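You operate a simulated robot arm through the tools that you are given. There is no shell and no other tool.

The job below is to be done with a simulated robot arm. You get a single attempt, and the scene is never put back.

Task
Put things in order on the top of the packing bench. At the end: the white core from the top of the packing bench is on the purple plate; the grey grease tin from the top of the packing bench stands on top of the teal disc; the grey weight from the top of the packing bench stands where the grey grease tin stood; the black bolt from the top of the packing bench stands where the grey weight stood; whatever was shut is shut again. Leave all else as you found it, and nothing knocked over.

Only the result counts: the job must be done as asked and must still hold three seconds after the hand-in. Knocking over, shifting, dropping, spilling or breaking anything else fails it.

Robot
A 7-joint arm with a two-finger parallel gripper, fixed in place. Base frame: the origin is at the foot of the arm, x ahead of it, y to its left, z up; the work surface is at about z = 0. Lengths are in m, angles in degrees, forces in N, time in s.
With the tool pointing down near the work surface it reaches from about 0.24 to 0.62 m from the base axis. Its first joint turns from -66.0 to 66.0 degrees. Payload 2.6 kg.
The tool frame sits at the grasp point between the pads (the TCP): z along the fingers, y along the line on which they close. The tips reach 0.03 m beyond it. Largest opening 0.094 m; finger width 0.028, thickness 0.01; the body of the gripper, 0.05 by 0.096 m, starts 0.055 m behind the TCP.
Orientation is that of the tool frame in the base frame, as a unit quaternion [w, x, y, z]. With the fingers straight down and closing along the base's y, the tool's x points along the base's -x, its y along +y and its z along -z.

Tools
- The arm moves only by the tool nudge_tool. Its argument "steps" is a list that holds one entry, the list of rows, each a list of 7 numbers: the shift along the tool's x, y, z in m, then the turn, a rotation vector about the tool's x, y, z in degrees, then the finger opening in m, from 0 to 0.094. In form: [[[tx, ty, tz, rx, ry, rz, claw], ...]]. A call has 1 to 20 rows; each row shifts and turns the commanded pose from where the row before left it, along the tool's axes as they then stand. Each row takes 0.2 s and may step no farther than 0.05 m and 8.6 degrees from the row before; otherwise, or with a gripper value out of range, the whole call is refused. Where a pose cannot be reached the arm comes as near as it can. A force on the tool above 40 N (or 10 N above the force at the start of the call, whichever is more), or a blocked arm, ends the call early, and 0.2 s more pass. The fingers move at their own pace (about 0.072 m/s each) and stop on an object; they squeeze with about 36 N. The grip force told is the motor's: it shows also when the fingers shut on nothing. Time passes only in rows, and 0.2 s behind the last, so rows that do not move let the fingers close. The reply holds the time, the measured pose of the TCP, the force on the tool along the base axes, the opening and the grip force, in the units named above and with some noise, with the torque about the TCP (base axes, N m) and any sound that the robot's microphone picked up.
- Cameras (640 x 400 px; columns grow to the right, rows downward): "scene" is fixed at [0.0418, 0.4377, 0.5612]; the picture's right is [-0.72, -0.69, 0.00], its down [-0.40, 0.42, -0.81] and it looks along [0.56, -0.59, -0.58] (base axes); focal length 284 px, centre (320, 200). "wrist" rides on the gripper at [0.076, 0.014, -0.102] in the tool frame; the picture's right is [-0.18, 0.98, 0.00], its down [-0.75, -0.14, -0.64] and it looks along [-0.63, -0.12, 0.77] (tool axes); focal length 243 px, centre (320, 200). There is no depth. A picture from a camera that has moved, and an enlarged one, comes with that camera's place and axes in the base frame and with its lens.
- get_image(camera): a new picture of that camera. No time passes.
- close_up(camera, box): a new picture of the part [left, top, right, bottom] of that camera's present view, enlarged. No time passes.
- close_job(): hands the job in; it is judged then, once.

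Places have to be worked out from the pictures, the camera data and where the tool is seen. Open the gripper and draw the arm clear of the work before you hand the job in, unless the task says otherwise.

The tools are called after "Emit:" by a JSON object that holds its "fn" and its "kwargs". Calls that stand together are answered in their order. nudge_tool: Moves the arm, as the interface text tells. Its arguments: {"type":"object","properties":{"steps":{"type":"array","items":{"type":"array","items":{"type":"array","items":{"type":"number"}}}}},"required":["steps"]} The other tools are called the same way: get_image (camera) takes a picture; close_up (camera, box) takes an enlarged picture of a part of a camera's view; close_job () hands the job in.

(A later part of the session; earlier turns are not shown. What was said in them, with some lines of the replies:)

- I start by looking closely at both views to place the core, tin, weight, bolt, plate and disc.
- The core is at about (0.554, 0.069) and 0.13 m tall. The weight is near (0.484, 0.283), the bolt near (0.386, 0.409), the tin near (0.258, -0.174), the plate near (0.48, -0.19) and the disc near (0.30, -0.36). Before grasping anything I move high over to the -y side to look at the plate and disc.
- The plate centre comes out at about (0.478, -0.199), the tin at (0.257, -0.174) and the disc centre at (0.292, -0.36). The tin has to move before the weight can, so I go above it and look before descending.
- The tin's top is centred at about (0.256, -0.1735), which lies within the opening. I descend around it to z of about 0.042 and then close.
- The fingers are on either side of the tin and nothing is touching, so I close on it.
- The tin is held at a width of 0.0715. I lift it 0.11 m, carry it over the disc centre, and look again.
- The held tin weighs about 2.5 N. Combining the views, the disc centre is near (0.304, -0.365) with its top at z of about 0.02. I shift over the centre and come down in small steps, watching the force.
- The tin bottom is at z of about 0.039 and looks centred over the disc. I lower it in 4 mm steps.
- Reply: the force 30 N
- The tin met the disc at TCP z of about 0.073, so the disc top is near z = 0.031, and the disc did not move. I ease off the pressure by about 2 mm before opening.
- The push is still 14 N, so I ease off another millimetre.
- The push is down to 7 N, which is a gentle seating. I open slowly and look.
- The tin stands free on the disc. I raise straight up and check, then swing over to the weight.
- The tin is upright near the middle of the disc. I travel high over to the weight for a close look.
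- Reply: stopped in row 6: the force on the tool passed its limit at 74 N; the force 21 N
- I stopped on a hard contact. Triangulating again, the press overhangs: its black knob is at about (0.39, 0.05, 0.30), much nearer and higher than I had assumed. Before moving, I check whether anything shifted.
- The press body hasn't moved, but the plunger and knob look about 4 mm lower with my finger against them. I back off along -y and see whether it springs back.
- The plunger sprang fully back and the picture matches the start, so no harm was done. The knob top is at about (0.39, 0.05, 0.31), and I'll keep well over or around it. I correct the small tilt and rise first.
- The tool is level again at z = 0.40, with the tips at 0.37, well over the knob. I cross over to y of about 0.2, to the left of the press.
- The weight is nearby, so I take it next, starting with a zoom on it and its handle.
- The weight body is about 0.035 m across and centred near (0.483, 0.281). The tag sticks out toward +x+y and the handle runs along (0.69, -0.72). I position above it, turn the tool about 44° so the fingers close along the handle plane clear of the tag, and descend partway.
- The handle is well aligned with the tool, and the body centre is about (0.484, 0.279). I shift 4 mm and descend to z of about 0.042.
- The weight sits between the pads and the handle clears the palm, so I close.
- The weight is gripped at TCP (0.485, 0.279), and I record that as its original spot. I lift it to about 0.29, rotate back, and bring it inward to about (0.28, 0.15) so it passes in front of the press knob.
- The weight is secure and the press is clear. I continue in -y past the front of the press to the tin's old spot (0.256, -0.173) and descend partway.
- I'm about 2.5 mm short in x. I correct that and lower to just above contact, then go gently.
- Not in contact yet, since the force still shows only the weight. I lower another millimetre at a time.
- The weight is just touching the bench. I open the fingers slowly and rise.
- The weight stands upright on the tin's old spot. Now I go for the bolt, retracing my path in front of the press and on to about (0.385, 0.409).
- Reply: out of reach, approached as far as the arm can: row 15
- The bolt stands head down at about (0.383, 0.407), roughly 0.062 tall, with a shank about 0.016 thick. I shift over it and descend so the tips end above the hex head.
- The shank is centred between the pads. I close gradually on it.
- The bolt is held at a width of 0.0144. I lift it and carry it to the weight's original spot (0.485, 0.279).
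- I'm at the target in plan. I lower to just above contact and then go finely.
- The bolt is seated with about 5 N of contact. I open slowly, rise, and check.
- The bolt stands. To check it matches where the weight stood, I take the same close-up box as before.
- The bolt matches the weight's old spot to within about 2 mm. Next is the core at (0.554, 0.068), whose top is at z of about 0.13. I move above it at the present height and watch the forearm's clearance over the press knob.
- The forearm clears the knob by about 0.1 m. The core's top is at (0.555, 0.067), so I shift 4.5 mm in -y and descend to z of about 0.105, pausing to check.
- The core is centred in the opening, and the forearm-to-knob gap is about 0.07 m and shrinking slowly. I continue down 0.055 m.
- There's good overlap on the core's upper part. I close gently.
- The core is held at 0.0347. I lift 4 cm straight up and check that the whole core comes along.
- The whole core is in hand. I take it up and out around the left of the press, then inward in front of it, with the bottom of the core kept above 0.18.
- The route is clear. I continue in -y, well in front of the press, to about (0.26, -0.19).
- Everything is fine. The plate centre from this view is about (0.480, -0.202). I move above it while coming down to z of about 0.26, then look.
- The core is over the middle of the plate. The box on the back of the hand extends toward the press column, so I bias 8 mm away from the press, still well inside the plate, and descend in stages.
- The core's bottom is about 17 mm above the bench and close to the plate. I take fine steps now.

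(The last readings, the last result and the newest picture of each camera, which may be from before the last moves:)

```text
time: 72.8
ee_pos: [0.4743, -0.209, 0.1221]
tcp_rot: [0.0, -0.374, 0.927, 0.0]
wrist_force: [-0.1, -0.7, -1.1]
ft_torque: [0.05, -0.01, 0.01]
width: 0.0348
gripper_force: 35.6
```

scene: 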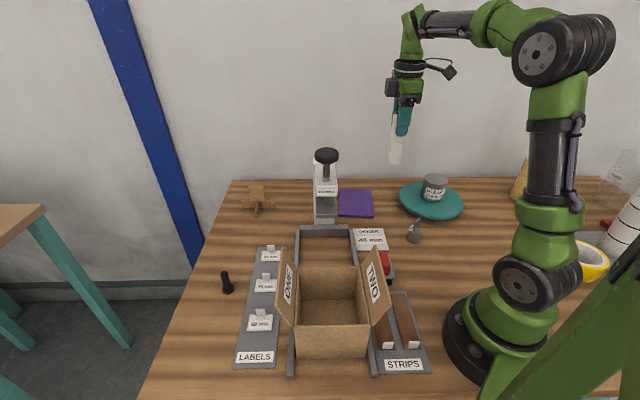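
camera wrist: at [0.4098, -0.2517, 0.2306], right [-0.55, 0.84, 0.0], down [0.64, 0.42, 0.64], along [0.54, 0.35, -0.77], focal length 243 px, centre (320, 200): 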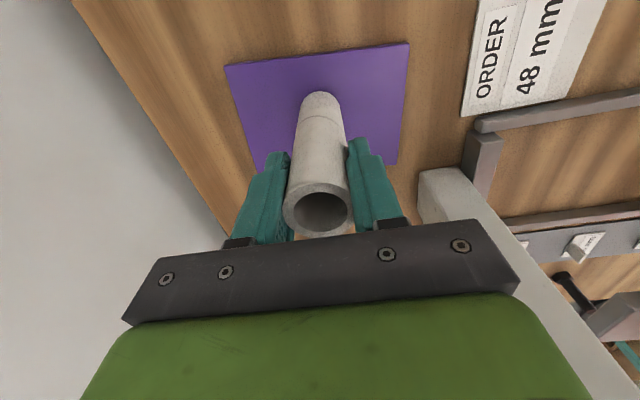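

Emit:
{"fn": "nudge_tool", "kwargs": {"steps": [[[0, 0, 0.0012, 0, 0, 0, 0.028], [0, 0, 0, 0, 0, 0, 0.028]]]}}

Emit:
{"fn": "close_up", "kwargs": {"camera": "scene", "box": [330, 150, 410, 230]}}

```text
time: 73.4
ee_pos: [0.4746, -0.2095, 0.1215]
tcp_rot: [0.001, -0.373, 0.928, -0.001]
wrist_force: [-1.1, 0.6, 5.8]
ft_torque: [0.09, 0.13, 0.0]
width: 0.0345
gripper_force: 36.6
```

```text
5.00 times, centred on (370, 190) of scene
camera zoom: at [0.0417, 0.4377, 0.5611], right [-0.72, -0.69, 0.0], down [-0.4, 0.42, -0.81], along [0.56, -0.59, -0.58], focal length 1419 px, centre (70, 250)
```

zoom: 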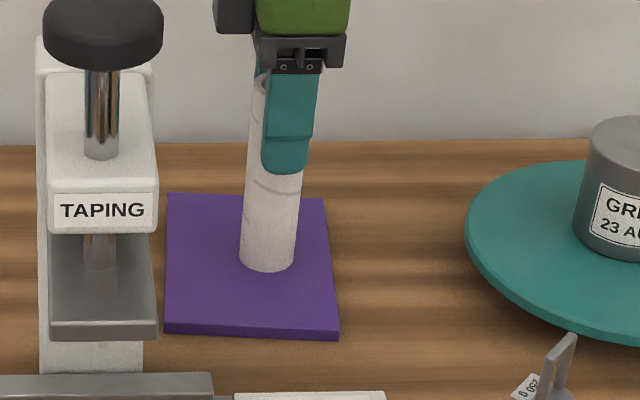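

The core rests on the plate at about 6 N, fully inside it. I release slowly and rise straight up.

Emit:
{"fn": "nudge_tool", "kwargs": {"steps": [[[0, 0, 0, 0, 0, 0, 0.034], [0, 0, 0, 0, 0, 0, 0.037], [0, 0, 0, 0, 0, 0, 0.042], [0, 0, 0, 0, 0, 0, 0.05], [0, 0, 0, 0, 0, 0, 0.06], [0, 0, 0, 0, 0, 0, 0.06]]]}}

Emit:
{"fn": "get_image", "kwargs": {"camera": "wrist"}}

Emit:
{"fn": "close_up", "kwargs": {"camera": "scene", "box": [330, 150, 410, 230]}}

```text
time: 74.8
ee_pos: [0.4755, -0.2091, 0.121]
tcp_rot: [0.0, -0.374, 0.927, 0.0]
wrist_force: [0.0, 0.0, -0.1]
ft_torque: [-0.01, 0.0, -0.01]
width: 0.0601
gripper_force: 0.0
```

```text
taken
camera wrist: at [0.4096, -0.252, 0.2233], right [-0.55, 0.84, 0.0], down [0.64, 0.42, 0.64], along [0.54, 0.35, -0.77], focal length 243 px, centre (320, 200)
```

wrist: 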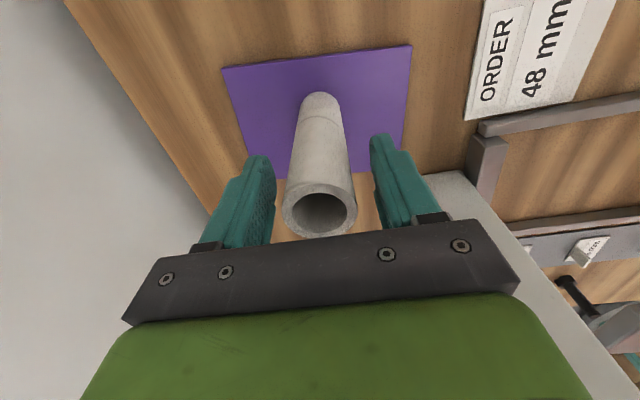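

```text
5.00 times, centred on (370, 190) of scene
camera zoom: at [0.0418, 0.4377, 0.5612], right [-0.72, -0.69, 0.0], down [-0.4, 0.42, -0.81], along [0.56, -0.59, -0.58], focal length 1419 px, centre (70, 250)
```

zoom: 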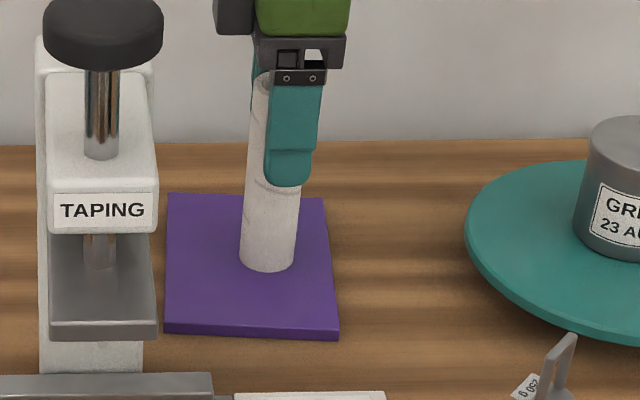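

The core stands free. I rise straight up and pull back toward the base, clear of everything, then inspect the whole scene.

Emit:
{"fn": "nudge_tool", "kwargs": {"steps": [[[0, 0, -0.02, 0, 0, 0, 0.06], [0, 0, -0.03, 0, 0, 0, 0.06], [0, 0, -0.04, 0, 0, 0, 0.06], [0, 0, -0.04, 0, 0, 0, 0.06], [0, 0, -0.04, 0, 0, 0, 0.06], [0.024, 0.0232, -0.01, 0, 0, 0, 0.06], [0.024, 0.0232, -0.01, 0, 0, 0, 0.06], [0.024, 0.0232, -0.01, 0, 0, 0, 0.06], [0.024, 0.0232, -0.01, 0, 0, 0, 0.06], [0, 0, 0, 0, 0, 0, 0.08], [0, 0, 0, 0, 0, 0, 0.08]]]}}

Emit:
{"fn": "get_image", "kwargs": {"camera": "scene"}}

Emit:
{"fn": "get_image", "kwargs": {"camera": "wrist"}}

Emit:
{"fn": "close_up", "kwargs": {"camera": "scene", "box": [310, 140, 470, 260]}}

Emit:
{"fn": "close_up", "kwargs": {"camera": "scene", "box": [180, 170, 420, 390]}}

```text
time: 77.2
ee_pos: [0.3405, -0.2099, 0.3307]
tcp_rot: [-0.001, -0.374, 0.928, 0.0]
wrist_force: [0.6, -1.0, 0.4]
ft_torque: [0.0, 0.01, -0.04]
width: 0.0803
gripper_force: 0.0
```

```text
taken
```

scene: 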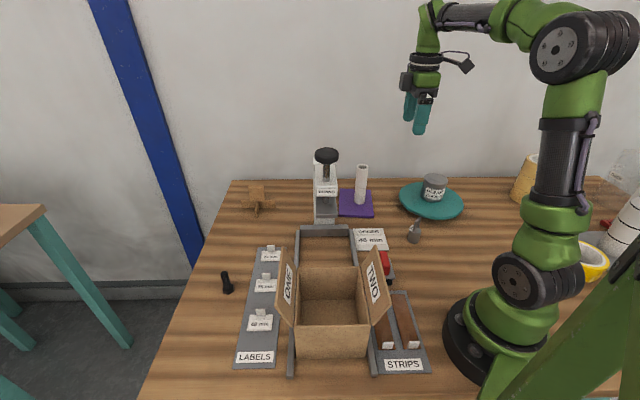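

```text
taken
camera wrist: at [0.2764, -0.2524, 0.4333], right [-0.55, 0.84, 0.0], down [0.64, 0.42, 0.64], along [0.54, 0.35, -0.77], focal length 243 px, centre (320, 200)
```

wrist: 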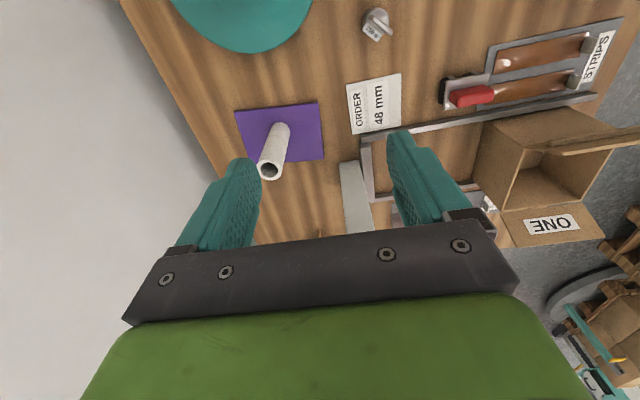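

```text
3.33 times, centred on (390, 200) of scene
camera zoom: at [0.0418, 0.4377, 0.5612], right [-0.72, -0.69, 0.0], down [-0.4, 0.42, -0.81], along [0.56, -0.59, -0.58], focal length 946 px, centre (87, 200)
```

zoom: 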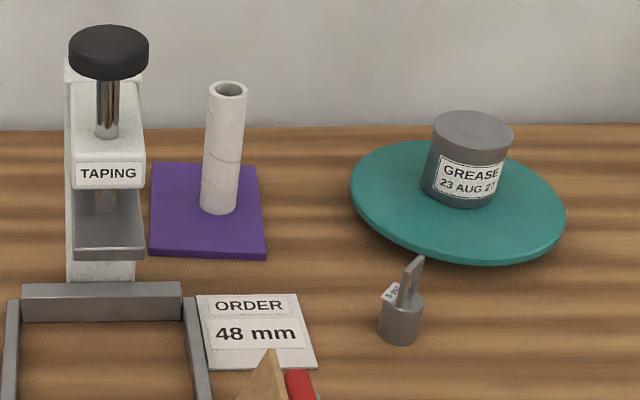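

```text
1.82 times, centred on (300, 280) of scene
camera zoom: at [0.0418, 0.4377, 0.5612], right [-0.72, -0.69, 0.0], down [-0.4, 0.42, -0.81], along [0.56, -0.59, -0.58], focal length 516 px, centre (356, 54)
```

zoom: 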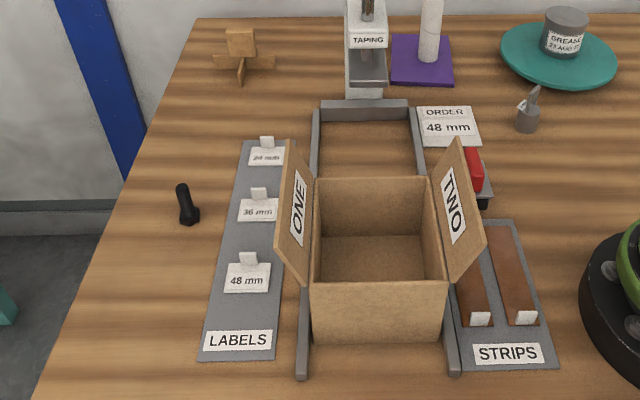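

The final pictures show all four moves done:
- The core is on the purple plate.
- The tin stands on the teal disc.
- The weight is on the tin's old spot.
- The bolt is on the weight's old spot.

The press knob is back at its original height and everything else is where it was. The gripper is open and clear, so I hand in.

Emit:
{"fn": "close_job", "kwargs": {}}

```text
The job is handed in.
```

I finished all four moves and handed the job in. The final pictures show every item upright and the rest of the bench as I found it.

- **White core:** it stands on the purple plate, about 1 cm off the plate's centre, away from the press.
- **Grey grease tin:** it stands on the teal disc, within about 1 cm of its centre.
- **Grey weight:** it stands where the tin was, and the pictures show no visible offset.
- **Black bolt:** it stands where the weight was, within about 2 mm.

**Contact with the press:** while crossing the bench early on, a finger hit the black knob on the taping press, and the force peaked at 74 N. The plunger dipped about 4 mm, then sprang back fully. The press body did not move, and later pictures match the starting ones.

I did not need to open anything, so nothing had to be shut again. The gripper is open and clear of the work.
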